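You operate a simulated robot arm through the tools that you are given. There is no shell and no other tool.

You run a simulated robot arm. Do the job below in one go: nothing can be reset, and whatever is moved stays where it is left.

## Task
Put the wire shelf back up on its two posts.
Fine: the grey post goes in the socket by the table's edge, the black post in the socket by the card.

Only the result counts: the job must be done as asked and must still hold three seconds after the hand-in. Knocking over, shifting, dropping, spilling or breaking anything else fails it.

## Robot
A 6-joint arm with a fingered hand, fixed in place. Base frame: the origin is on the floor under the middle of its stand, x ahead of it, y to its left, z up; the work surface is at about z = 0.8. Units: m, degrees, N and s.
With the tool pointing down near the work surface it reaches from about 0.34 to 0.74 m from the base axis. Its first joint turns from -115.0 to 115.0 degrees. Payload 4 kg.
The TCP is the grasp point between the finger pads, 0.026 m short of the fingertips. In the tool frame z runs along the fingers and y along their closing line. The gripper opens to 0.132 m; its body begins 0.073 m behind the TCP. The gripper is a hand of 4 fingers: y runs from the thumb to the fingers, the wrist lies at [0, 0, -0.239] in the tool frame, and closing takes about 1.5 s.
Orientation is that of the tool frame in the base frame, as [roll, pitch, yaw] about the fixed x, y, z axes, in that order (R = Rz(yaw) Ry(pitch) Rx(roll)). With the fingers straight down and closing along the base's y, the tool's x points along the base's -x, its y along +y and its z along -z.

## Interface
- The arm moves only by the tool send_rows. Its argument "commands" is a list of rows, each an object of numbers (a shift or turn left out is 0, a gripper value left out holds the last): "tx", "ty", "tz": the shift along the tool's x, y, z in m; "rx", "ry", "rz": the turn, a rotation vector about the tool's x, y, z in degrees. In form: [{"tx": .., "ty": .., "tz": .., "rx": .., "ry": .., "rz": ..}, ...]. A call has 1 to 20 rows; each row shifts and turns the commanded pose from where the row before left it, along the tool's axes as they then stand. "gripper" is the opening in per cent of the stroke, from 0 (shut) to 100 (fully open), set as the call begins (left out, the last holds). A row lasts 0.2 s, in which the tool goes at most 0.05 m and 8.6 degrees; a call with a longer step from one row to the next is refused whole, and so is a gripper value outside its range. Where a pose cannot be reached the arm comes as near as it can. A force on the tool above 40 N (or 10 N above the force at the start of the call, whichever is more), or a blocked arm, ends the call early, and 0.2 s more pass. Each finger travels about 0.153 m/s and halts on what it meets, pressing with about 27 N; the grip force reading is that of the motor and also rises with nothing between the fingers. The clock runs only during rows and for 0.2 s after the last one: add rows that do not move to give the fingers time. It gives the time, the measured TCP pose, the force on the tool (base axes), the opening and the grip force at its end, in the units of the frame above (readings bear some noise), with the torque about the TCP (base axes, N m) and any sound that the robot's microphone picked up.
- Cameras (640 x 400 px; columns grow to the right, rows downward): "scene" is fixed at [0.0468, 0.4992, 1.3933]; the picture's right is [-0.03, -1.00, 0.00], its down [-0.74, 0.02, -0.67] and it looks along [0.67, -0.02, -0.74] (base axes); focal length 214 px, centre (320, 200). "wrist" rides on the gripper at [0.068, 0.002, -0.097] in the tool frame; the picture's right is [-0.02, 1.00, 0.00], its down [-0.82, -0.02, -0.58] and it looks along [-0.58, -0.01, 0.82] (tool axes); focal length 270 px, centre (320, 200). There is no depth. A picture from a camera that has moved, and an enlarged one, comes with that camera's place and axes in the base frame and with its lens.
- grab_frame(camera): a new picture of that camera. No time passes.
- lift_body(by): slides the trunk up (or, below 0, down) by that many m; the arm rides with it, the base frame stays. It gives what a move gives, with no picture.
- hand_shape(shape): the hand has 4 fingers and takes this shape, open, in about a second: jaw (thumb against the fingers, like two jaws); tri (thumb and two fingers); tip (a fingertip pinch); poke (one finger out to press); point (the index stretched); flat (the hand flat); cup (the hand cupped); fist (a fist). The gripper value then closes the fingers along that shape, each until it touches; the sizes above hold for jaw. It gives what a move gives, with no picture.
- zoom(camera, box): a new picture of the part [left, top, right, bottom] of that camera's present view, enlarged. No time passes.
- finish_job(): hands the job in; it is judged then, once.

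Nothing tells you positions but the pictures and the camera data. Unless the task says otherwise, let go and move clear before handing in.

The tools are called after "Call:" by a JSON object that holds its "op" and its "data". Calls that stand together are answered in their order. send_rows: Moves the arm, as the interface text tells. Its arguments: {"type":"object","properties":{"commands":{"type":"array","items":{"type":"object","properties":{"tx":{"type":"number"},"ty":{"type":"number"},"tz":{"type":"number"},"rx":{"type":"number"},"ry":{"type":"number"},"rz":{"type":"number"}}}},"gripper":{"type":"number"}},"required":["commands"]} The other tools are called the same way: lift_body (by) moves the trunk up or down; hand_shape (shape) gives the hand a shape; grab_frame (camera) takes a picture; zoom (camera, box) takes an enlarged picture of a part of a camera's view; finish_job () hands the job in.

At the start:

```text
time_s: 0.0
tcp_pos: [0.3187, 0.3637, 1.2054]
tool_rot: [180.0, 0.0, -180.0]
contact_force: [-0.1, 1.4, 0.2]
ft_torque: [-0.02, -0.01, -0.02]
gripper_width: 0.132
gripper_force: 0.0
shape: jaw
trunk travel left (down, up): [-0.875, 0.115]
```

scene: 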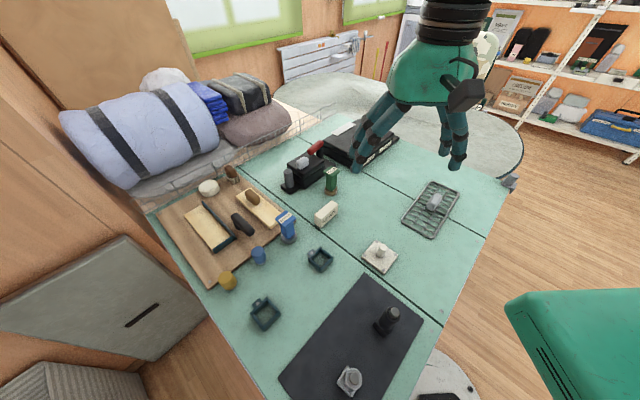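
wrist: 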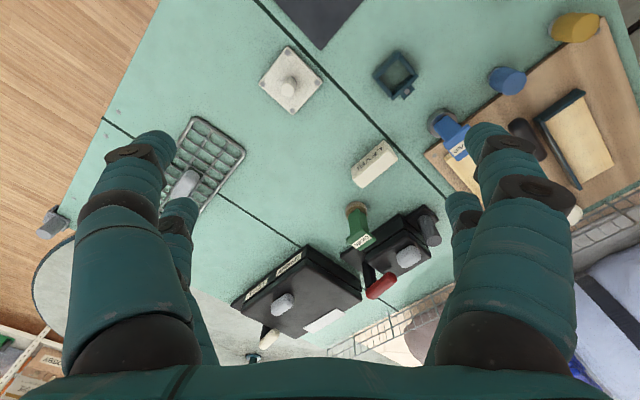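

I see a table with a wire rack, several small items, a dark mat with two post-like objects and two socket-like objects. I'll enlarge the views to identify the wire shelf, posts, sockets, and the card.

Call:
{"op": "zoom", "data": {"camera": "scene", "box": [380, 160, 500, 250]}}

Call:
{"op": "zoom", "data": {"camera": "scene", "box": [270, 270, 450, 400]}}

Call:
{"op": "zoom", "data": {"camera": "scene", "box": [220, 220, 400, 340]}}

Call:
{"op": "zoom", "data": {"camera": "scene", "box": [270, 110, 410, 230]}}

Call:
{"op": "zoom", "data": {"camera": "scene", "box": [150, 150, 310, 300]}}

```text
4.44 times, centred on (440, 205) of scene
camera zoom: at [0.0468, 0.4992, 1.3933], right [-0.03, -1.0, 0.0], down [-0.74, 0.02, -0.67], along [0.67, -0.02, -0.74], focal length 953 px, centre (-213, 178)
```

zoom: 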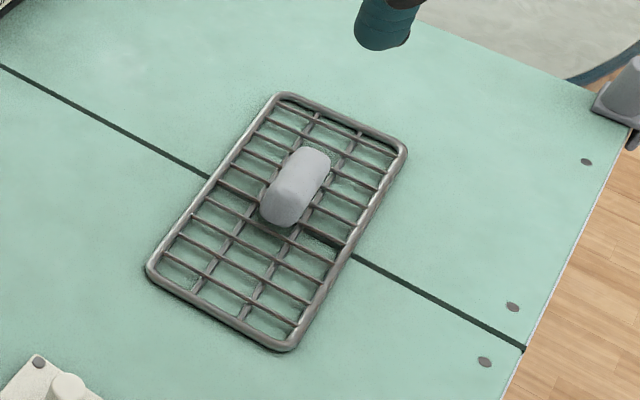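

```text
3.08 times, centred on (360, 335) of scene
camera zoom: at [0.0468, 0.4992, 1.3933], right [-0.03, -1.0, 0.0], down [-0.74, 0.02, -0.67], along [0.67, -0.02, -0.74], focal length 660 px, centre (197, -215)
```

zoom: 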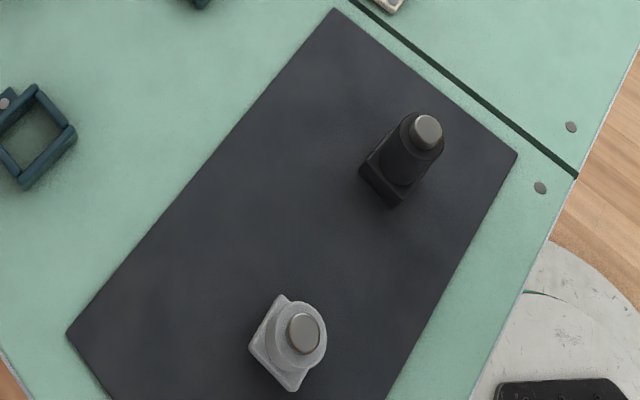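

```text
3.33 times, centred on (310, 280) of scene
camera zoom: at [0.0468, 0.4992, 1.3933], right [-0.03, -1.0, 0.0], down [-0.74, 0.02, -0.67], along [0.67, -0.02, -0.74], focal length 715 px, centre (353, -67)
```

zoom: 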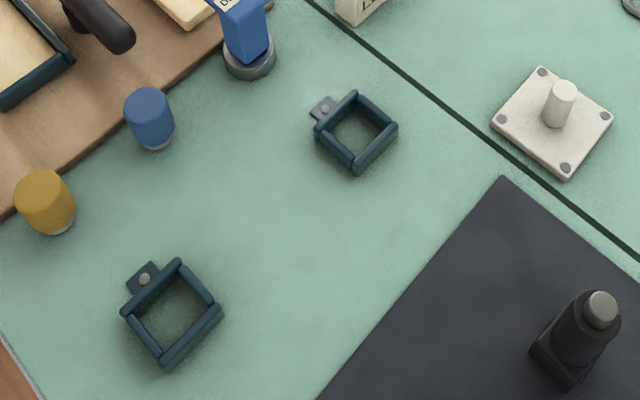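

```text
3.33 times, centred on (340, 170) of scene
camera zoom: at [0.0468, 0.4992, 1.3933], right [-0.03, -1.0, 0.0], down [-0.74, 0.02, -0.67], along [0.67, -0.02, -0.74], focal length 715 px, centre (253, 300)
```

zoom: 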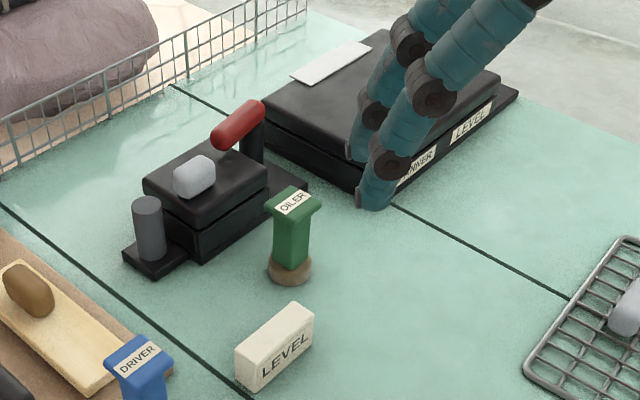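

```text
2.67 times, centred on (230, 225) of scene
camera zoom: at [0.0468, 0.4992, 1.3933], right [-0.03, -1.0, 0.0], down [-0.74, 0.02, -0.67], along [0.67, -0.02, -0.74], focal length 572 px, centre (560, 133)
```

zoom: 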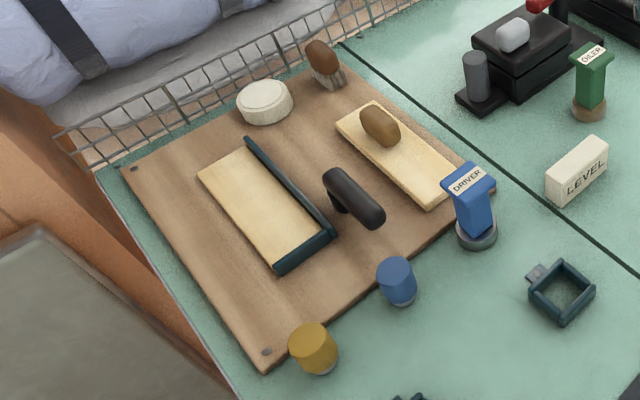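

The rack (wire shelf) lies at about (0.54, 0.08), the grey and black posts stand on the dark mat, and the two square sockets are at about (0.20, 0.63) near the edge and (0.34, 0.49). I'll enlarge these more closely to measure.

Call:
{"op": "zoom", "data": {"camera": "scene", "box": [326, 355, 374, 400]}}

Call:
{"op": "zoom", "data": {"camera": "scene", "box": [362, 295, 410, 340]}}

Call:
{"op": "zoom", "data": {"camera": "scene", "box": [241, 290, 289, 335]}}

Call:
{"op": "zoom", "data": {"camera": "scene", "box": [296, 237, 344, 282]}}

Call:
{"op": "zoom", "data": {"camera": "scene", "box": [395, 175, 467, 243]}}

Call:
{"op": "zoom", "data": {"camera": "scene", "box": [350, 230, 410, 280]}}

```text
8.89 times, centred on (350, 378) of scene
camera zoom: at [0.0468, 0.4992, 1.3933], right [-0.03, -1.0, 0.0], down [-0.74, 0.02, -0.67], along [0.67, -0.02, -0.74], focal length 1906 px, centre (53, -1378)
```

zoom: 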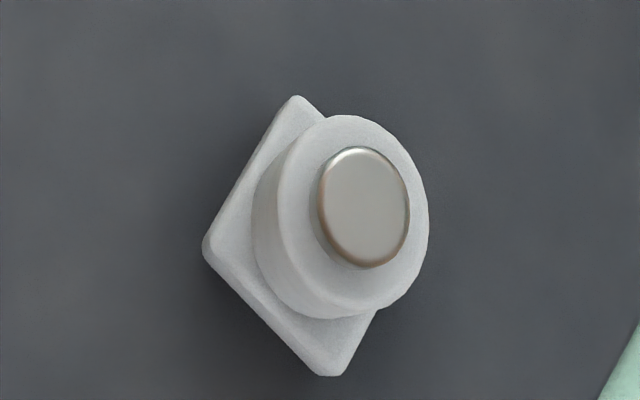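

```text
8.89 times, centred on (386, 318) of scene
camera zoom: at [0.0468, 0.4992, 1.3933], right [-0.03, -1.0, 0.0], down [-0.74, 0.02, -0.67], along [0.67, -0.02, -0.74], focal length 1906 px, centre (-267, -844)
```

zoom: 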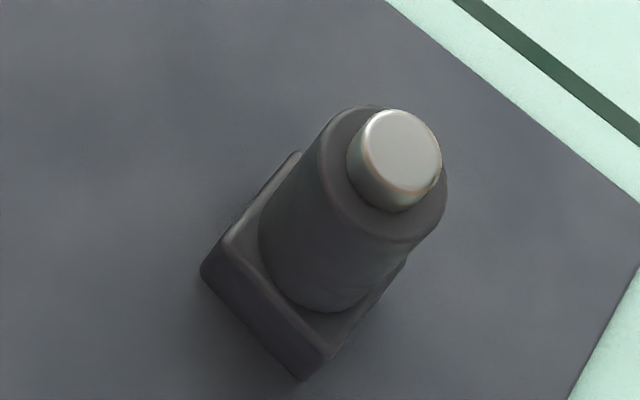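

```text
8.89 times, centred on (265, 312) of scene
camera zoom: at [0.0468, 0.4992, 1.3933], right [-0.03, -1.0, 0.0], down [-0.74, 0.02, -0.67], along [0.67, -0.02, -0.74], focal length 1906 px, centre (809, -800)
```

zoom: 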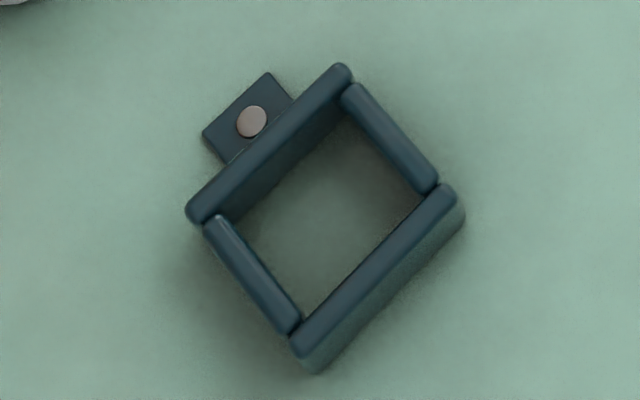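

```text
8.89 times, centred on (320, 260) of scene
camera zoom: at [0.0468, 0.4992, 1.3933], right [-0.03, -1.0, 0.0], down [-0.74, 0.02, -0.67], along [0.67, -0.02, -0.74], focal length 1906 px, centre (320, -329)
```

zoom: 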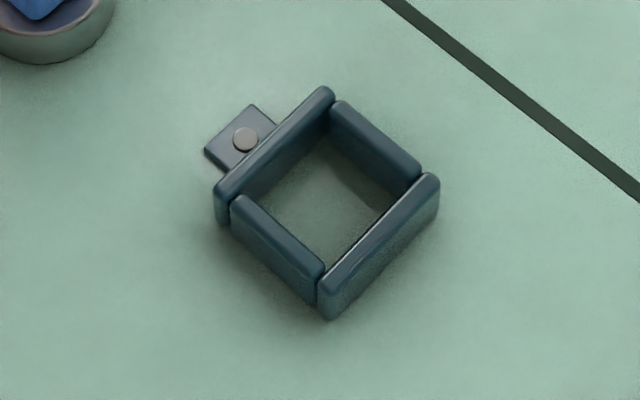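

```text
5.88 times, centred on (431, 209) of scene
camera zoom: at [0.0468, 0.4992, 1.3933], right [-0.03, -1.0, 0.0], down [-0.74, 0.02, -0.67], along [0.67, -0.02, -0.74], focal length 1262 px, centre (-333, 147)
```

zoom: 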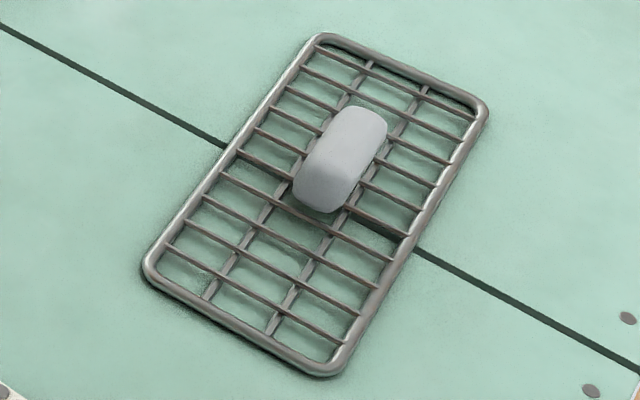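

```text
8.00 times, centred on (380, 255) of scene
camera zoom: at [0.0468, 0.4992, 1.3933], right [-0.03, -1.0, 0.0], down [-0.74, 0.02, -0.67], along [0.67, -0.02, -0.74], focal length 1716 px, centre (-160, -240)
```

zoom: 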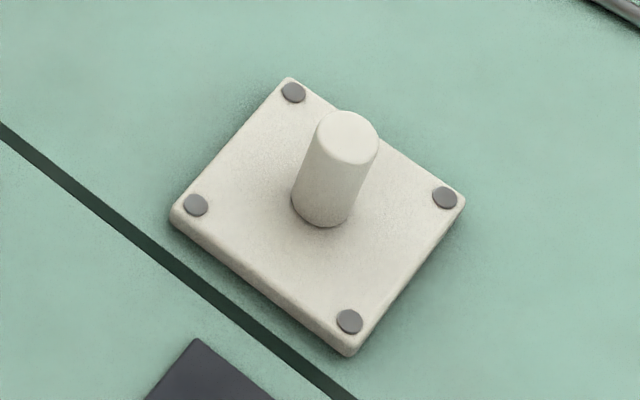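

The grid shelf is about 0.26 × 0.11 m and the sockets are about 0.20 m apart. I'll move the hand so the wrist camera looks at the rack from close by.

Call:
{"op": "send_rows", "data": {"commands": [{"tx": -0.0109, "ty": -0.0287, "tz": 0.0205}, {"tx": -0.0109, "ty": -0.0287, "tz": 0.0205}, {"tx": -0.0109, "ty": -0.0287, "tz": 0.0205}, {"tx": -0.0109, "ty": -0.0287, "tz": 0.0205}, {"tx": -0.0109, "ty": -0.0287, "tz": 0.0205}, {"tx": -0.0109, "ty": -0.0287, "tz": 0.0205}, {"tx": -0.0109, "ty": -0.0287, "tz": 0.0205}, {"tx": -0.0109, "ty": -0.0287, "tz": 0.0205}, {"tx": -0.0109, "ty": -0.0287, "tz": 0.0205}, {"tx": -0.0109, "ty": -0.0287, "tz": 0.0205}]}}

Call:
{"op": "grab_frame", "data": {"camera": "wrist"}}

Call:
{"op": "grab_frame", "data": {"camera": "scene"}}

```text
time_s: 2.2
tcp_pos: [0.4296, 0.0756, 1.0004]
tool_rot: [180.0, 0.0, -179.9]
contact_force: [0.1, -0.5, 0.5]
ft_torque: [0.01, 0.0, -0.01]
gripper_width: 0.132
gripper_force: 0.2
shape: jaw
trunk travel left (down, up): [-0.875, 0.115]
```

```text
taken
camera wrist: at [0.3601, 0.0772, 1.0974], right [0.02, 1.0, 0.0], down [0.82, -0.02, 0.58], along [0.58, -0.01, -0.82], focal length 270 px, centre (320, 200)
```

wrist: 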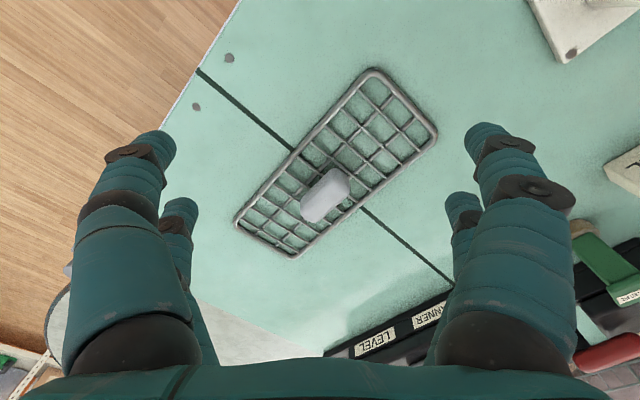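

```text
taken
```

scene: 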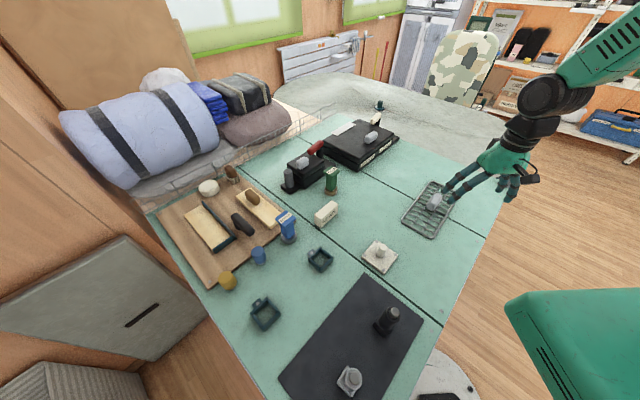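

The rack is clear in the wrist view. I'll enlarge it and check the rest of the table for the "card".

Call:
{"op": "zoom", "data": {"camera": "wrist", "box": [225, 60, 445, 265]}}

Call:
{"op": "zoom", "data": {"camera": "scene", "box": [270, 90, 420, 230]}}

Call:
{"op": "zoom", "data": {"camera": "scene", "box": [210, 200, 340, 300]}}

```text
1.95 times, centred on (335, 162) of wrist
camera zoom: at [0.3601, 0.0772, 1.0974], right [0.02, 1.0, 0.0], down [0.82, -0.02, 0.58], along [0.58, -0.01, -0.82], focal length 527 px, centre (291, 273)
```

zoom: 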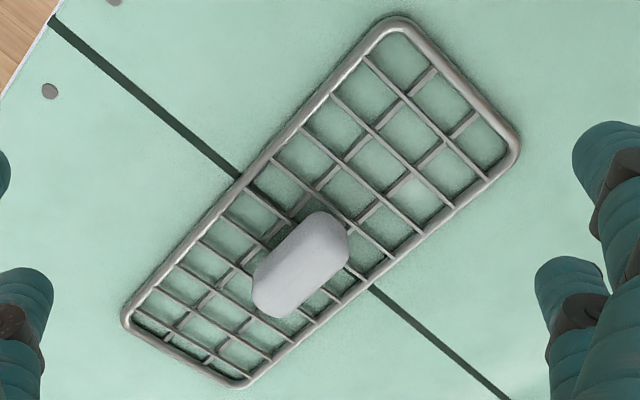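

```text
2.86 times, centred on (345, 160) of scene
camera zoom: at [0.0468, 0.4992, 1.3933], right [-0.03, -1.0, 0.0], down [-0.74, 0.02, -0.67], along [0.67, -0.02, -0.74], focal length 613 px, centre (249, 314)
```

zoom: 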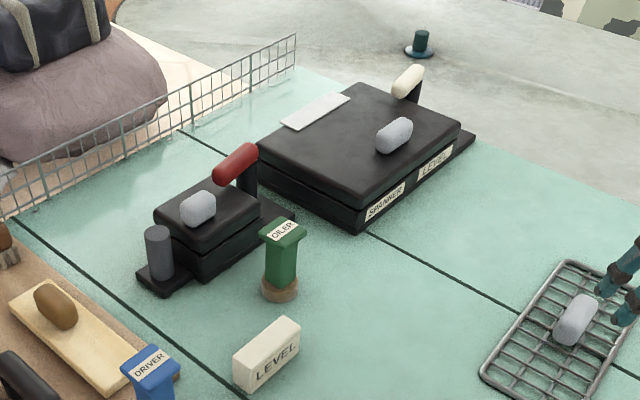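

```text
4.00 times, centred on (275, 250) of scene
camera zoom: at [0.0468, 0.4992, 1.3933], right [-0.03, -1.0, 0.0], down [-0.74, 0.02, -0.67], along [0.67, -0.02, -0.74], focal length 858 px, centre (500, 0)
```

zoom: 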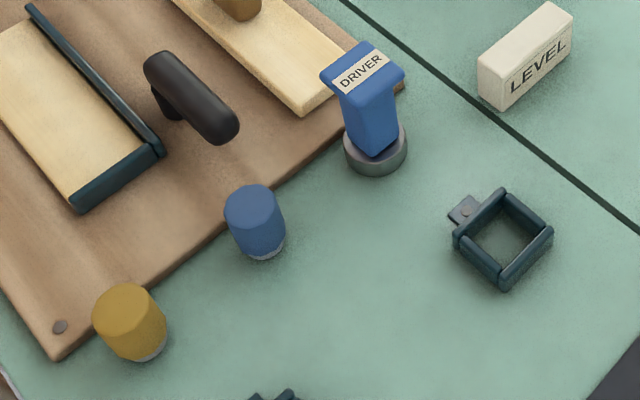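

The shelf is centred near (0.542, 0.081), its handle runs along its long axis, and it has no feet below. Now I move over to look at the socket near the LEVEL block from close by.

Call:
{"op": "send_rows", "data": {"commands": [{"tx": 0.0179, "ty": 0.0345}, {"tx": 0.0179, "ty": 0.0345}, {"tx": 0.0179, "ty": 0.0345}, {"tx": 0.0179, "ty": 0.0345}, {"tx": 0.0179, "ty": 0.0345}, {"tx": 0.0179, "ty": 0.0345}, {"tx": 0.0179, "ty": 0.0345}, {"tx": 0.0179, "ty": 0.0345}, {"tx": 0.0179, "ty": 0.0345}, {"tx": 0.0179, "ty": 0.0345}, {"tx": 0.0179, "ty": 0.0345}, {"tx": 0.0179, "ty": 0.0345}]}}

Call:
{"op": "grab_frame", "data": {"camera": "wrist"}}

Call:
{"op": "zoom", "data": {"camera": "wrist", "box": [260, 140, 380, 220]}}

```text
time_s: 4.8
tcp_pos: [0.2122, 0.4898, 1.0019]
tool_rot: [-179.9, 0.0, 179.9]
contact_force: [0.3, 0.1, -0.4]
ft_torque: [-0.01, 0.0, 0.01]
gripper_width: 0.1318
gripper_force: 0.0
shape: jaw
trunk travel left (down, up): [-0.875, 0.115]
```

```text
taken
camera wrist: at [0.1439, 0.4923, 1.098], right [0.02, 1.0, 0.0], down [0.82, -0.02, 0.58], along [0.58, -0.02, -0.82], focal length 270 px, centre (320, 200)
```

wrist: 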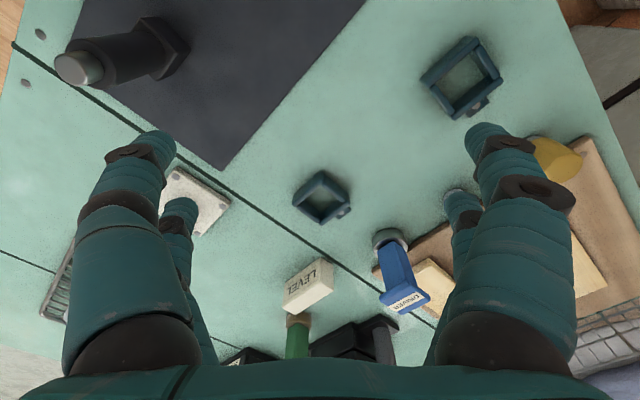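

```text
5.00 times, centred on (320, 180) of wrist
camera zoom: at [0.1439, 0.4923, 1.098], right [0.02, 1.0, 0.0], down [0.82, -0.02, 0.58], along [0.58, -0.02, -0.82], focal length 1351 px, centre (320, 300)
```

zoom: 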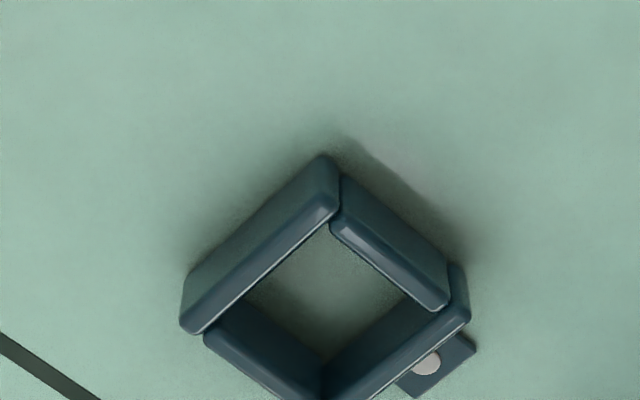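

Both sockets are visible from here. I'll enlarge each fully for accurate measurement, plus the black post.

Call:
{"op": "zoom", "data": {"camera": "wrist", "box": [280, 160, 364, 232]}}

Call:
{"op": "zoom", "data": {"camera": "wrist", "box": [415, 28, 511, 124]}}

Call:
{"op": "zoom", "data": {"camera": "wrist", "box": [40, 0, 200, 100]}}

```text
5.56 times, centred on (322, 196) of wrist
camera zoom: at [0.1439, 0.4923, 1.098], right [0.02, 1.0, 0.0], down [0.82, -0.02, 0.58], along [0.58, -0.02, -0.82], focal length 1502 px, centre (309, 222)
```

zoom: 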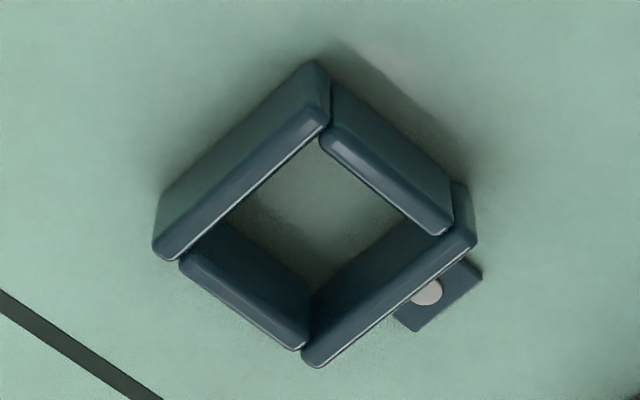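

```text
4.17 times, centred on (463, 76) of wrist
camera zoom: at [0.1439, 0.4923, 1.098], right [0.02, 1.0, 0.0], down [0.82, -0.02, 0.58], along [0.58, -0.02, -0.82], focal length 1126 px, centre (-276, 717)
```

zoom: 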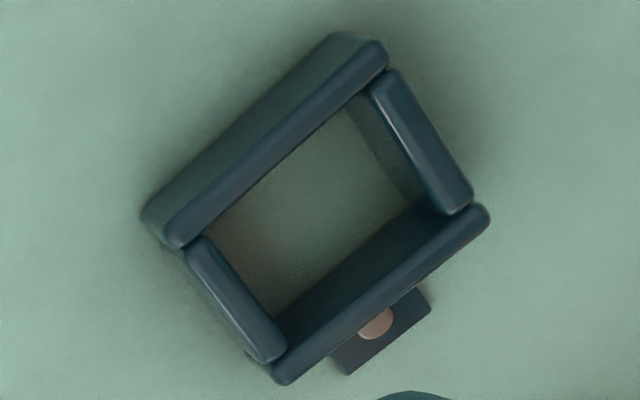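

```text
4.00 times, centred on (120, 50) of wrist
camera zoom: at [0.1439, 0.4923, 1.098], right [0.02, 1.0, 0.0], down [0.82, -0.02, 0.58], along [0.58, -0.02, -0.82], focal length 1081 px, centre (1120, 800)
```

zoom: 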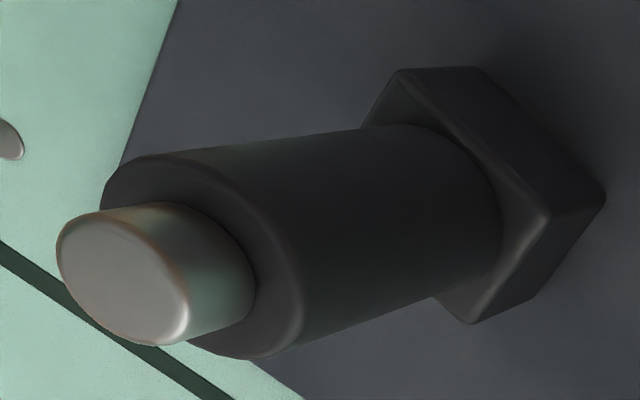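

Socket B (by the LEVEL block) is at about (0.344, 0.488) and socket A (by the edge) at about (0.203, 0.627), both turned about 45° and 0.20 m apart. Next I turn the hand 45° and move back to see both posts on the mat.

Call:
{"op": "send_rows", "data": {"commands": [{"rz": 7.5}, {"rz": 7.5}, {"rz": 7.5}, {"rz": 7.5}, {"rz": 7.5}, {"rz": 7.5}, {"tx": 0.02616, "ty": -0.02758}, {"tx": 0.02616, "ty": -0.02758}, {"tx": 0.02616, "ty": -0.02758}, {"tx": 0.02616, "ty": -0.02758}, {"tx": 0.02616, "ty": -0.02758}, {}]}}

Call:
{"op": "grab_frame", "data": {"camera": "wrist"}}

Call:
{"op": "grab_frame", "data": {"camera": "scene"}}

```text
time_s: 7.4
tcp_pos: [0.023, 0.4853, 1.0018]
tool_rot: [179.9, 0.0, 134.9]
contact_force: [0.9, -0.1, -0.2]
ft_torque: [0.01, 0.01, 0.0]
gripper_width: 0.1319
gripper_force: 0.0
shape: jaw
trunk travel left (down, up): [-0.875, 0.115]
```

```text
taken
camera wrist: at [-0.0245, 0.5345, 1.0982], right [0.72, 0.69, 0.0], down [0.56, -0.59, 0.58], along [0.4, -0.42, -0.82], focal length 270 px, centre (320, 200)
```

wrist: 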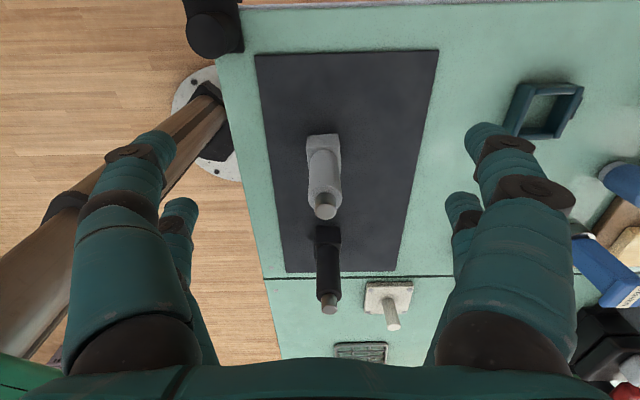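

```text
taken
```

scene: 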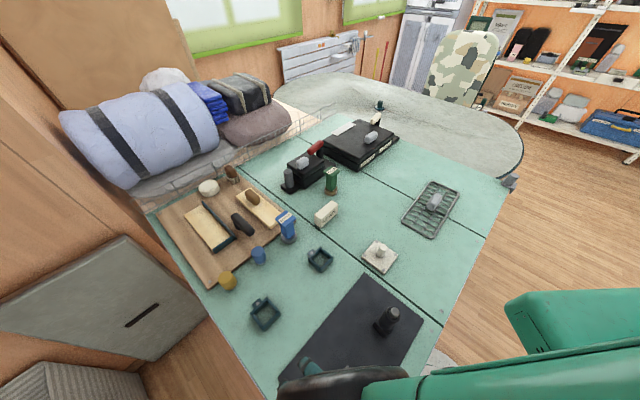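

Both posts show clearly, roughly square with the table's edges. I'll enlarge them for position and foot orientation.

Call:
{"op": "zoom", "data": {"camera": "wrist", "box": [285, 125, 365, 225]}}

Call:
{"op": "zoom", "data": {"camera": "wrist", "box": [290, 220, 370, 320]}}

Call:
{"op": "zoom", "data": {"camera": "wrist", "box": [490, 70, 600, 145]}}

```text
4.00 times, centred on (325, 175) of wrist
camera zoom: at [-0.0245, 0.5345, 1.0982], right [0.72, 0.69, 0.0], down [0.56, -0.59, 0.58], along [0.4, -0.42, -0.82], focal length 1081 px, centre (300, 300)
```

zoom: 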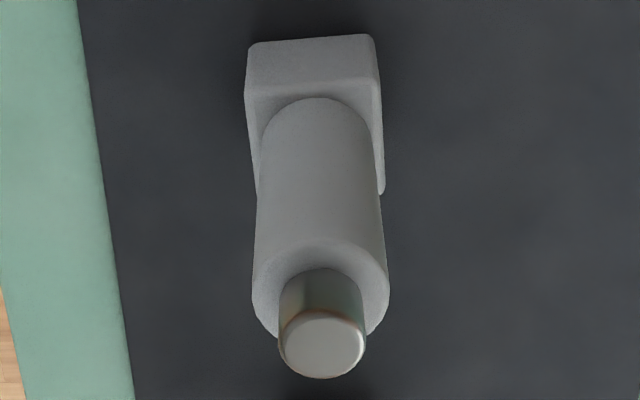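

```text
4.00 times, centred on (330, 270) of wrist
camera zoom: at [-0.0245, 0.5345, 1.0982], right [0.72, 0.69, 0.0], down [0.56, -0.59, 0.58], along [0.4, -0.42, -0.82], focal length 1081 px, centre (280, -80)
```

zoom: 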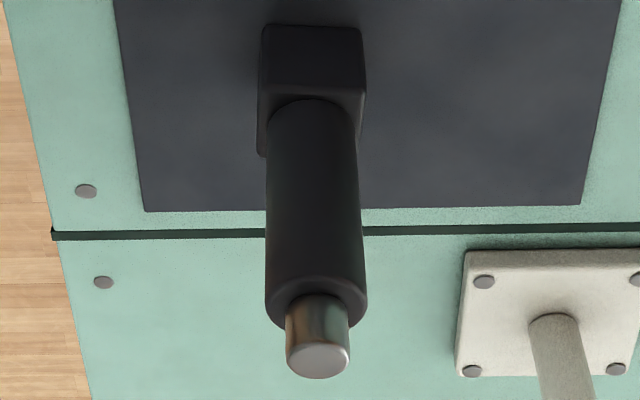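

```text
5.33 times, centred on (545, 108) of wrist
camera zoom: at [-0.0245, 0.5345, 1.0982], right [0.72, 0.69, 0.0], down [0.56, -0.59, 0.58], along [0.4, -0.42, -0.82], focal length 1442 px, centre (-880, 693)
```

zoom: 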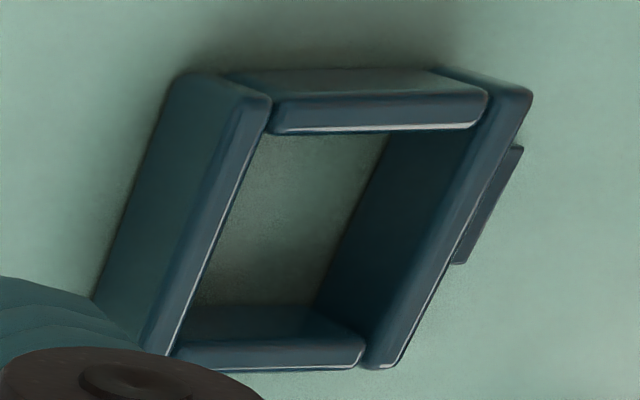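

Grey post is at about (0.073, 0.440) with its foot at ~49°, black post at about (0.173, 0.344), both about 0.12 m tall. I move above the grey post and line the hand up with its foot.

Call:
{"op": "send_rows", "data": {"commands": [{"tx": -0.0224, "ty": 0.001}, {"tx": -0.0224, "ty": 0.001}, {"tx": -0.0224, "ty": 0.001}, {"rz": -3.8}, {}]}}

Call:
{"op": "grab_frame", "data": {"camera": "wrist"}}

Call:
{"op": "zoom", "data": {"camera": "wrist", "box": [260, 80, 380, 200]}}

```text
time_s: 8.6
tcp_pos: [0.0723, 0.4384, 1.0015]
tool_rot: [-180.0, 0.1, 138.9]
contact_force: [0.2, 0.2, 0.0]
ft_torque: [0.03, -0.03, -0.03]
gripper_width: 0.132
gripper_force: 0.0
shape: jaw
trunk travel left (down, up): [-0.875, 0.115]
```

```text
taken
camera wrist: at [0.0224, 0.4859, 1.0983], right [0.68, 0.74, 0.0], down [0.6, -0.55, 0.58], along [0.43, -0.39, -0.82], focal length 270 px, centre (320, 200)
```

wrist: 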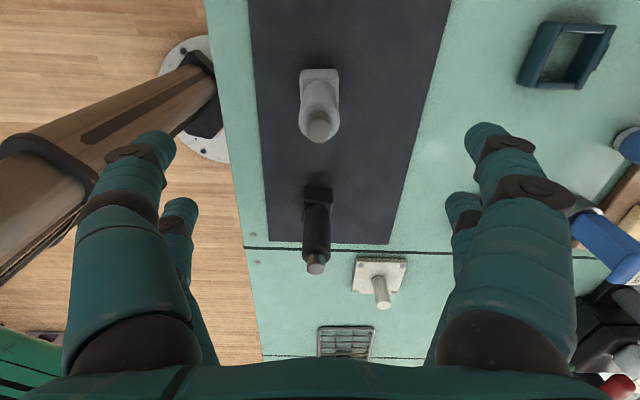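

```text
3.33 times, centred on (320, 140) of wrist
camera zoom: at [0.0224, 0.4859, 1.0983], right [0.68, 0.74, 0.0], down [0.6, -0.55, 0.58], along [0.43, -0.39, -0.82], focal length 901 px, centre (320, 400)
```

zoom: 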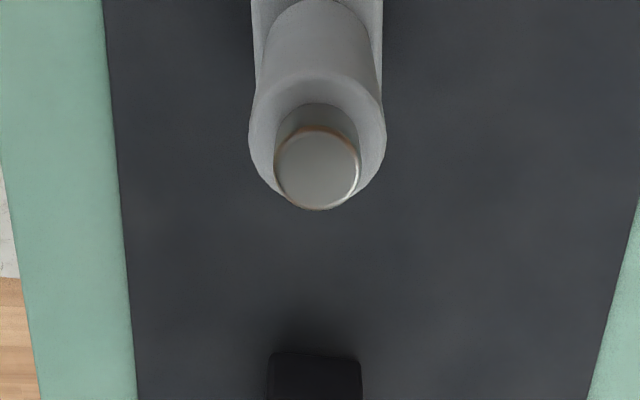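

The pin top sits right under the TCP (within ~2 mm) and the foot is square to the hand. I descend to grip the shaft at z ≈ 0.870.

Call:
{"op": "send_rows", "data": {"commands": [{"tx": 0.0018, "tz": 0.0263}, {"tz": 0.0263}, {"tz": 0.0263}, {"tz": 0.0263}, {"tz": 0.0263}, {}]}}

Call:
{"op": "grab_frame", "data": {"camera": "wrist"}}

Call:
{"op": "grab_frame", "data": {"camera": "scene"}}

```text
time_s: 10.0
tcp_pos: [0.0708, 0.4401, 0.8682]
tool_rot: [-180.0, 0.0, 138.8]
contact_force: [0.5, 0.3, 0.1]
ft_torque: [0.0, 0.01, 0.03]
gripper_width: 0.1318
gripper_force: 0.0
shape: jaw
trunk travel left (down, up): [-0.875, 0.115]
```

```text
taken
camera wrist: at [0.0213, 0.4865, 0.966], right [0.68, 0.74, 0.0], down [0.6, -0.55, 0.58], along [0.43, -0.39, -0.82], focal length 270 px, centre (320, 200)
```

wrist: 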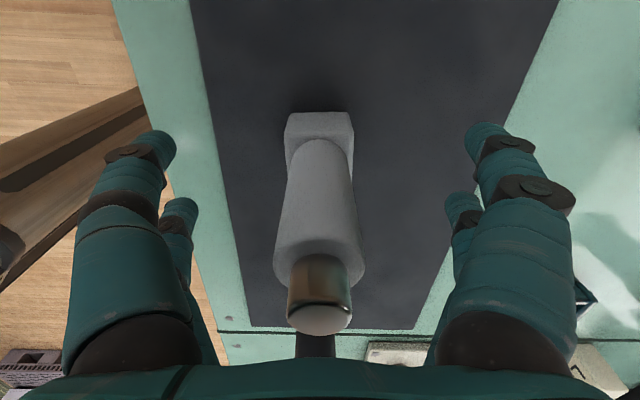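

```text
taken
```

scene: 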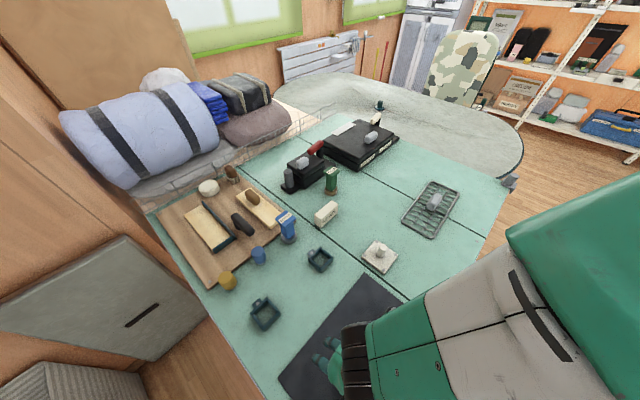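

The post stands centred between the fingers, with no contact. I close the hand on it.

Call:
{"op": "send_rows", "data": {"commands": [{}, {}, {}, {}, {}, {}, {}, {}, {}], "gripper": 0}}

Call:
{"op": "grab_frame", "data": {"camera": "wrist"}}

```text
time_s: 12.0
tcp_pos: [0.0718, 0.4397, 0.8695]
tool_rot: [-180.0, 0.1, 139.0]
contact_force: [-0.7, -0.3, 0.3]
ft_torque: [-0.02, -0.01, -0.01]
gripper_width: 0.0002
gripper_force: 27.0
shape: jaw
trunk travel left (down, up): [-0.875, 0.115]
```

```text
taken
camera wrist: at [0.0214, 0.4865, 0.9662], right [0.68, 0.74, 0.0], down [0.6, -0.55, 0.58], along [0.43, -0.39, -0.82], focal length 270 px, centre (320, 200)
```

wrist: 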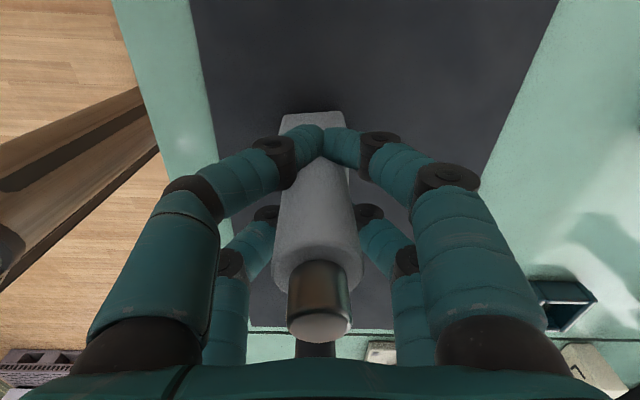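

The fingers come in two pairs that closed in front of and behind the shaft, so the post is caged rather than gripped. I'll open, rise, and test another hand shape.

Call:
{"op": "send_rows", "data": {"commands": [{}, {}, {}, {}, {}, {}, {}, {}], "gripper": 100}}

Call:
{"op": "grab_frame", "data": {"camera": "wrist"}}

```text
time_s: 13.8
tcp_pos: [0.0711, 0.4395, 0.8688]
tool_rot: [180.0, 0.1, 138.7]
contact_force: [0.2, 0.3, 0.0]
ft_torque: [0.03, -0.03, 0.01]
gripper_width: 0.1321
gripper_force: 0.0
shape: jaw
trunk travel left (down, up): [-0.875, 0.115]
```

```text
taken
camera wrist: at [0.0214, 0.4865, 0.9662], right [0.68, 0.74, 0.0], down [0.6, -0.55, 0.58], along [0.43, -0.39, -0.82], focal length 270 px, centre (320, 200)
```

wrist: 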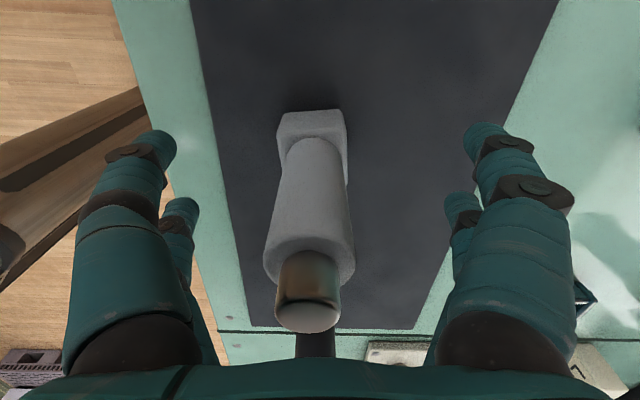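

The post is still standing, shifted only a few millimetres. I rise clear and try the "tri" shape in free air.

Call:
{"op": "send_rows", "data": {"commands": [{"tz": -0.03}, {"tz": -0.03}, {"tz": -0.03}, {"tz": -0.03}, {"tz": -0.03}, {}]}}

Call:
{"op": "hand_shape", "data": {"shape": "tri"}}

Call:
{"op": "grab_frame", "data": {"camera": "wrist"}}

Call:
{"op": "send_rows", "data": {"commands": [{}, {}, {}, {}, {}, {}, {}, {}, {}], "gripper": 0}}

Call:
{"op": "grab_frame", "data": {"camera": "wrist"}}

```text
time_s: 15.2
tcp_pos: [0.0703, 0.4408, 1.0205]
tool_rot: [180.0, 0.0, 138.8]
contact_force: [0.1, 1.0, 0.7]
ft_torque: [-0.02, 0.01, 0.03]
gripper_width: 0.132
gripper_force: 0.0
shape: jaw
trunk travel left (down, up): [-0.875, 0.115]
```

```text
time_s: 16.1
tcp_pos: [0.0706, 0.4415, 1.0204]
tool_rot: [179.9, 0.1, 138.8]
contact_force: [0.5, 0.4, 0.1]
ft_torque: [-0.02, 0.01, -0.01]
gripper_width: 0.1319
gripper_force: 0.0
shape: tri
trunk travel left (down, up): [-0.875, 0.115]
```

```text
taken
camera wrist: at [0.021, 0.4878, 1.1166], right [0.68, 0.74, 0.0], down [0.6, -0.55, 0.58], along [0.43, -0.39, -0.82], focal length 270 px, centre (320, 200)
```

wrist: 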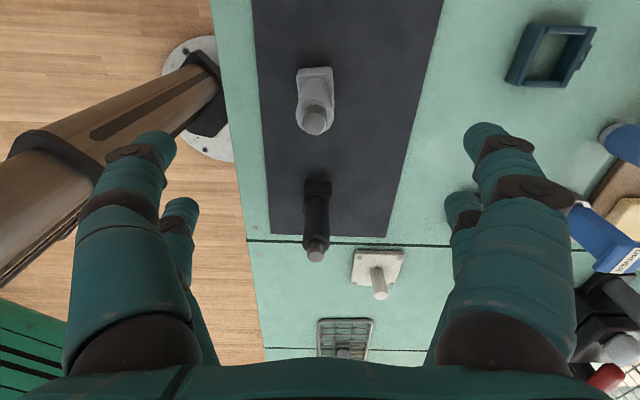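

```text
time_s: 18.1
tcp_pos: [0.0711, 0.4412, 1.0194]
tool_rot: [-180.0, 0.1, 138.7]
contact_force: [0.1, 0.1, 0.1]
ft_torque: [-0.01, 0.01, 0.01]
gripper_width: 0.0
gripper_force: 26.3
shape: tri
trunk travel left (down, up): [-0.875, 0.115]
```

```text
taken
camera wrist: at [0.021, 0.4878, 1.1166], right [0.68, 0.74, 0.0], down [0.6, -0.55, 0.58], along [0.43, -0.39, -0.82], focal length 270 px, centre (320, 200)
```

wrist: 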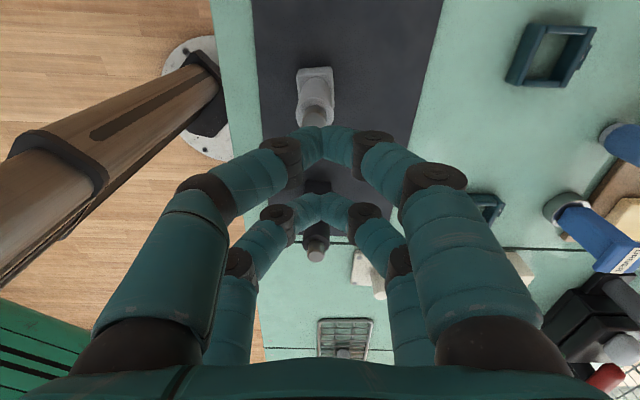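

"Tri" closes much like jaw. I'll look at the "tip" pinch too before choosing.

Call:
{"op": "hand_shape", "data": {"shape": "tip"}}

Call:
{"op": "grab_frame", "data": {"camera": "wrist"}}

Call:
{"op": "send_rows", "data": {"commands": [{}, {}, {}, {}, {}, {}, {}, {}, {}], "gripper": 0}}

Call:
{"op": "grab_frame", "data": {"camera": "wrist"}}

Call:
{"op": "grab_frame", "data": {"camera": "scene"}}

```text
time_s: 19.0
tcp_pos: [0.0716, 0.4411, 1.0194]
tool_rot: [180.0, 0.1, 138.9]
contact_force: [0.1, -0.4, 0.6]
ft_torque: [-0.01, 0.02, 0.0]
gripper_width: 0.1321
gripper_force: 0.1
shape: tip
trunk travel left (down, up): [-0.875, 0.115]
```

```text
taken
camera wrist: at [0.021, 0.4878, 1.1166], right [0.68, 0.74, 0.0], down [0.6, -0.55, 0.58], along [0.43, -0.39, -0.82], focal length 270 px, centre (320, 200)
```

wrist: 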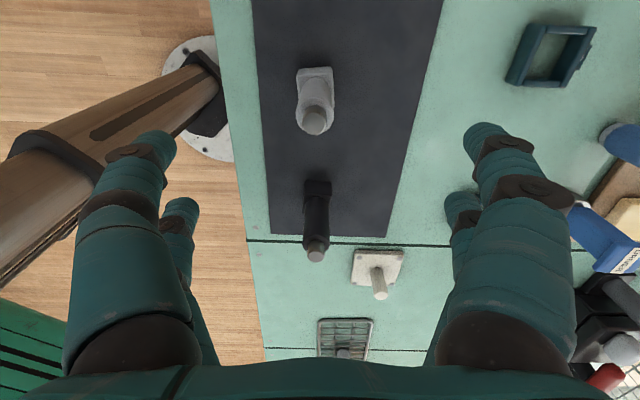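

```text
time_s: 21.0
tcp_pos: [0.0708, 0.4416, 1.0197]
tool_rot: [179.9, -0.1, 138.8]
contact_force: [0.1, -0.1, -0.3]
ft_torque: [-0.04, -0.03, -0.02]
gripper_width: 0.0
gripper_force: 26.8
shape: tip
trunk travel left (down, up): [-0.875, 0.115]
```

```text
taken
camera wrist: at [0.021, 0.4878, 1.1166], right [0.68, 0.74, 0.0], down [0.6, -0.55, 0.58], along [0.43, -0.39, -0.82], focal length 270 px, centre (320, 200)
```

wrist: 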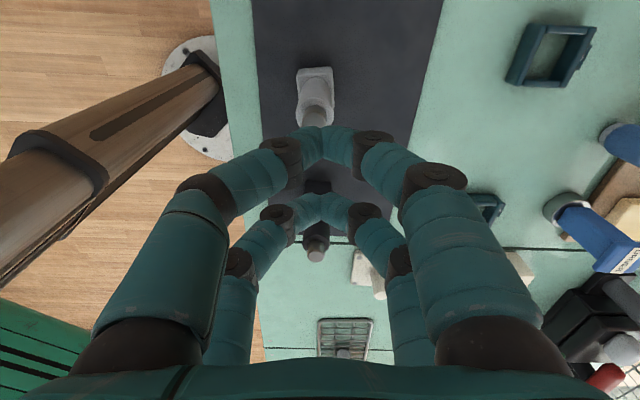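

```text
taken
```

scene: 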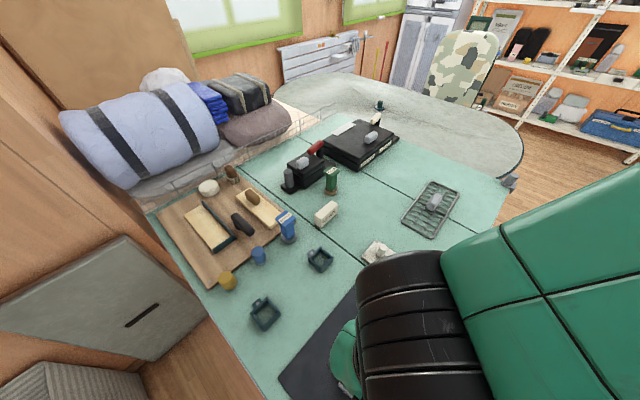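

All shapes close as two finger pairs, about ±0.02 m either side of the TCP along the tool's x. So I'll pinch each post with the near pair; let me measure that pair's line first.

Call:
{"op": "zoom", "data": {"camera": "wrist", "box": [250, 100, 390, 240]}}

Call:
{"op": "hand_shape", "data": {"shape": "jaw"}}

Call:
{"op": "send_rows", "data": {"commands": [{}, {}, {}, {}, {}, {}, {}], "gripper": 26}}

Call:
{"op": "grab_frame", "data": {"camera": "wrist"}}

Call:
{"op": "zoom", "data": {"camera": "wrist", "box": [250, 100, 390, 240]}}

```text
2.86 times, centred on (320, 170) of wrist
camera zoom: at [0.021, 0.4878, 1.1166], right [0.68, 0.74, 0.0], down [0.6, -0.55, 0.58], along [0.43, -0.39, -0.82], focal length 772 px, centre (320, 286)
```

zoom: 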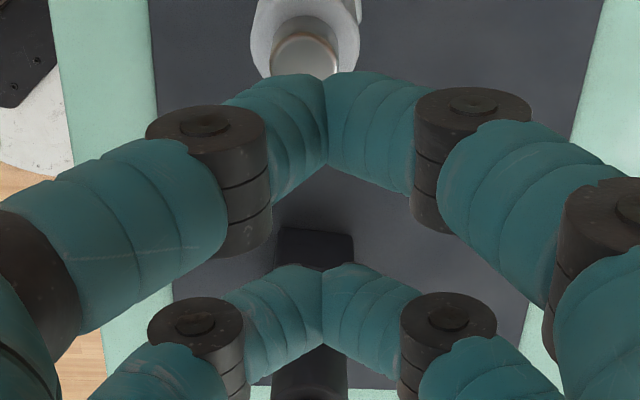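

```text
time_s: 21.9
tcp_pos: [0.0705, 0.4419, 1.0201]
tool_rot: [180.0, 0.0, 138.8]
contact_force: [-0.6, 0.1, -1.2]
ft_torque: [-0.02, 0.02, 0.01]
gripper_width: 0.1319
gripper_force: 0.0
shape: jaw
trunk travel left (down, up): [-0.875, 0.115]
```

```text
time_s: 23.5
tcp_pos: [0.0711, 0.442, 1.0194]
tool_rot: [179.9, 0.0, 138.8]
contact_force: [-0.6, 0.3, -0.4]
ft_torque: [0.03, -0.01, 0.02]
gripper_width: 0.0348
gripper_force: 0.0
shape: jaw
trunk travel left (down, up): [-0.875, 0.115]
```

```text
taken
camera wrist: at [0.021, 0.4878, 1.1166], right [0.68, 0.74, 0.0], down [0.6, -0.55, 0.58], along [0.43, -0.39, -0.82], focal length 270 px, centre (320, 200)
```

wrist: 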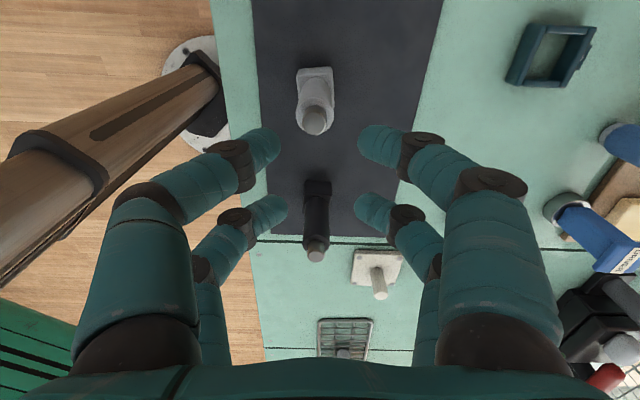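

```text
2.86 times, centred on (320, 170) of wrist
camera zoom: at [0.021, 0.4878, 1.1166], right [0.68, 0.74, 0.0], down [0.6, -0.55, 0.58], along [0.43, -0.39, -0.82], focal length 772 px, centre (320, 286)
```

zoom: 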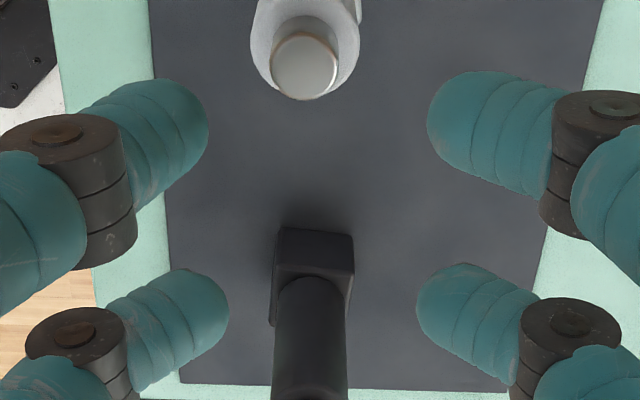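

The near pair's line is at about tool x = +0.018. I'll zoom on the foot to get its present orientation before moving.

Call:
{"op": "zoom", "data": {"camera": "wrist", "box": [285, 55, 345, 140]}}

Call:
{"op": "send_rows", "data": {"commands": [{}, {}, {}, {}, {}], "gripper": 75}}

```text
4.71 times, centred on (315, 98) of wrist
camera zoom: at [0.021, 0.4878, 1.1166], right [0.68, 0.74, 0.0], down [0.6, -0.55, 0.58], along [0.43, -0.39, -0.82], focal length 1272 px, centre (344, 682)
```

zoom: 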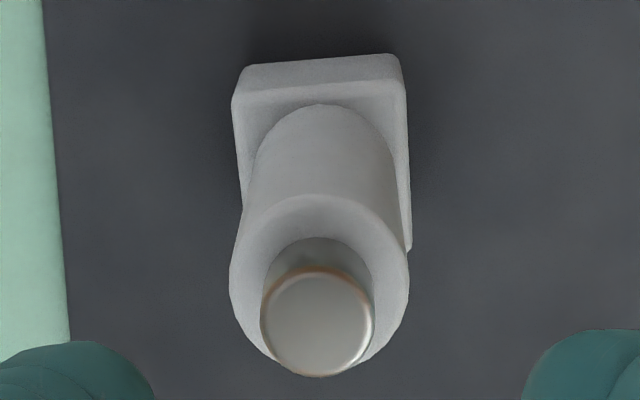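

```text
time_s: 24.7
tcp_pos: [0.0703, 0.4414, 1.0203]
tool_rot: [-180.0, 0.0, 138.8]
contact_force: [0.4, -0.3, 0.9]
ft_torque: [0.0, 0.0, 0.03]
gripper_width: 0.0989
gripper_force: 0.1
shape: jaw
trunk travel left (down, up): [-0.875, 0.115]
```

The foot is turned ~3° relative to the hand. I align the hand, put the near finger pair's line over the post, and descend with TCP at 0.888 so the tips grip above the post's middle.

Call:
{"op": "send_rows", "data": {"commands": [{"rz": -3.0}, {"tx": -0.0185, "ty": -0.0036}, {}]}}

Call:
{"op": "zoom", "data": {"camera": "wrist", "box": [270, 40, 370, 140]}}

```text
time_s: 25.5
tcp_pos: [0.0829, 0.4277, 1.0201]
tool_rot: [179.9, 0.0, 141.9]
contact_force: [0.2, 0.6, 0.3]
ft_torque: [0.05, 0.0, 0.02]
gripper_width: 0.0989
gripper_force: 0.0
shape: jaw
trunk travel left (down, up): [-0.875, 0.115]
```

```text
4.00 times, centred on (320, 90) of wrist
camera zoom: at [0.0311, 0.4708, 1.1164], right [0.64, 0.77, 0.0], down [0.63, -0.52, 0.58], along [0.45, -0.37, -0.82], focal length 1081 px, centre (320, 640)
```

zoom: 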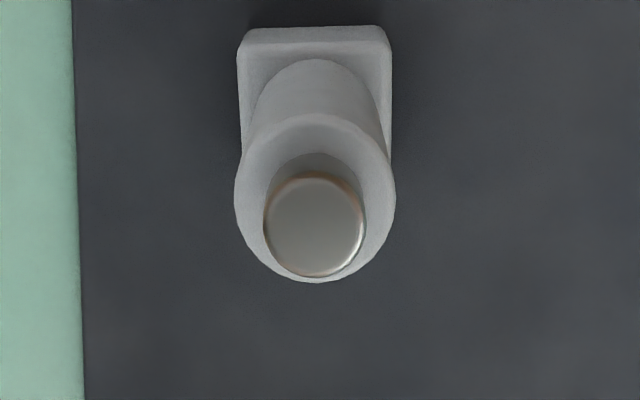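

Post is centred on the near pair's line. Descending and closing.

Call:
{"op": "send_rows", "data": {"commands": [{"tz": 0.0264}, {"tz": 0.0264}, {"tz": 0.0264}, {"tz": 0.0264}, {"tz": 0.0264}, {}]}}

Call:
{"op": "grab_frame", "data": {"camera": "wrist"}}

Call:
{"op": "send_rows", "data": {"commands": [{}, {}, {}, {}, {}, {}, {}, {}], "gripper": 0}}

Call:
{"op": "grab_frame", "data": {"camera": "wrist"}}

```text
time_s: 26.9
tcp_pos: [0.0833, 0.4268, 0.8883]
tool_rot: [180.0, 0.0, 142.0]
contact_force: [-0.4, -0.2, -0.6]
ft_torque: [0.01, -0.01, -0.02]
gripper_width: 0.0989
gripper_force: 0.0
shape: jaw
trunk travel left (down, up): [-0.875, 0.115]
```

```text
taken
camera wrist: at [0.0311, 0.471, 0.985], right [0.64, 0.77, 0.0], down [0.63, -0.52, 0.58], along [0.45, -0.37, -0.82], focal length 270 px, centre (320, 200)
```

wrist: 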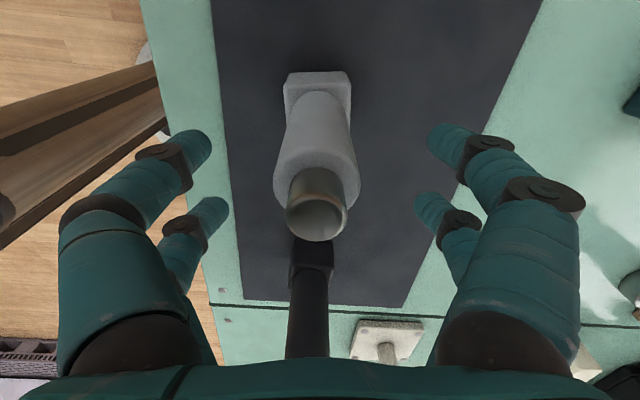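

```text
time_s: 28.7
tcp_pos: [0.084, 0.4269, 0.8884]
tool_rot: [-180.0, 0.1, 141.7]
contact_force: [-0.5, 0.0, 0.6]
ft_torque: [-0.04, -0.01, -0.02]
gripper_width: 0.0117
gripper_force: 26.6
shape: jaw
trunk travel left (down, up): [-0.875, 0.115]
```

```text
taken
camera wrist: at [0.0312, 0.471, 0.9851], right [0.64, 0.77, 0.0], down [0.63, -0.52, 0.58], along [0.45, -0.37, -0.82], focal length 270 px, centre (320, 200)
```

wrist: 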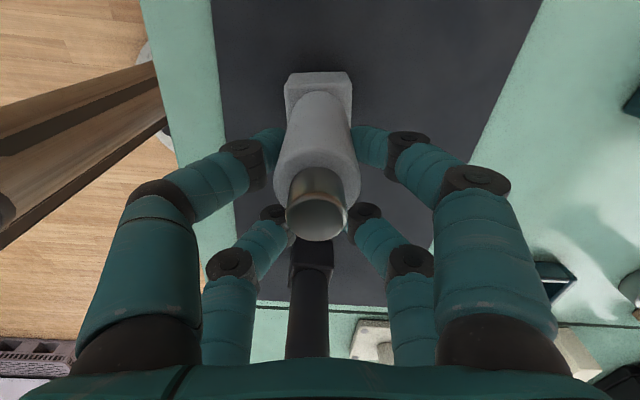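

The near pair now holds the shaft and the post stayed put. I lift 3 cm and check that it comes along.

Call:
{"op": "send_rows", "data": {"commands": [{"tz": -0.01}, {"tz": -0.01}, {"tz": -0.01}, {}]}}

Call:
{"op": "grab_frame", "data": {"camera": "wrist"}}

Call:
{"op": "zoom", "data": {"camera": "wrist", "box": [260, 50, 380, 170]}}

```text
time_s: 29.7
tcp_pos: [0.0837, 0.4263, 0.9186]
tool_rot: [179.9, 0.0, 141.9]
contact_force: [0.6, 0.1, -1.8]
ft_torque: [0.02, 0.0, -0.03]
gripper_width: 0.0116
gripper_force: 26.9
shape: jaw
trunk travel left (down, up): [-0.875, 0.115]
```

```text
taken
camera wrist: at [0.0307, 0.4703, 1.0149], right [0.64, 0.77, 0.0], down [0.63, -0.52, 0.58], along [0.45, -0.37, -0.82], focal length 270 px, centre (320, 200)
```

wrist: 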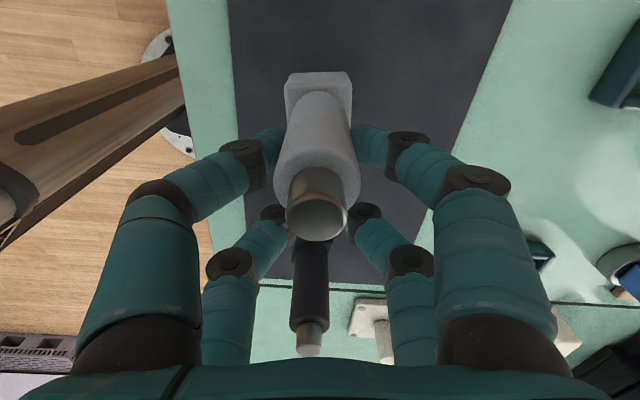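

```text
3.33 times, centred on (320, 110) of wrist
camera zoom: at [0.0307, 0.4703, 1.0149], right [0.64, 0.77, 0.0], down [0.63, -0.52, 0.58], along [0.45, -0.37, -0.82], focal length 901 px, centre (320, 500)
```

zoom: 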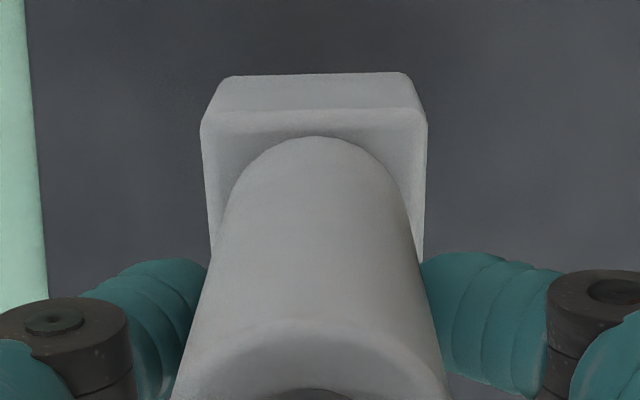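

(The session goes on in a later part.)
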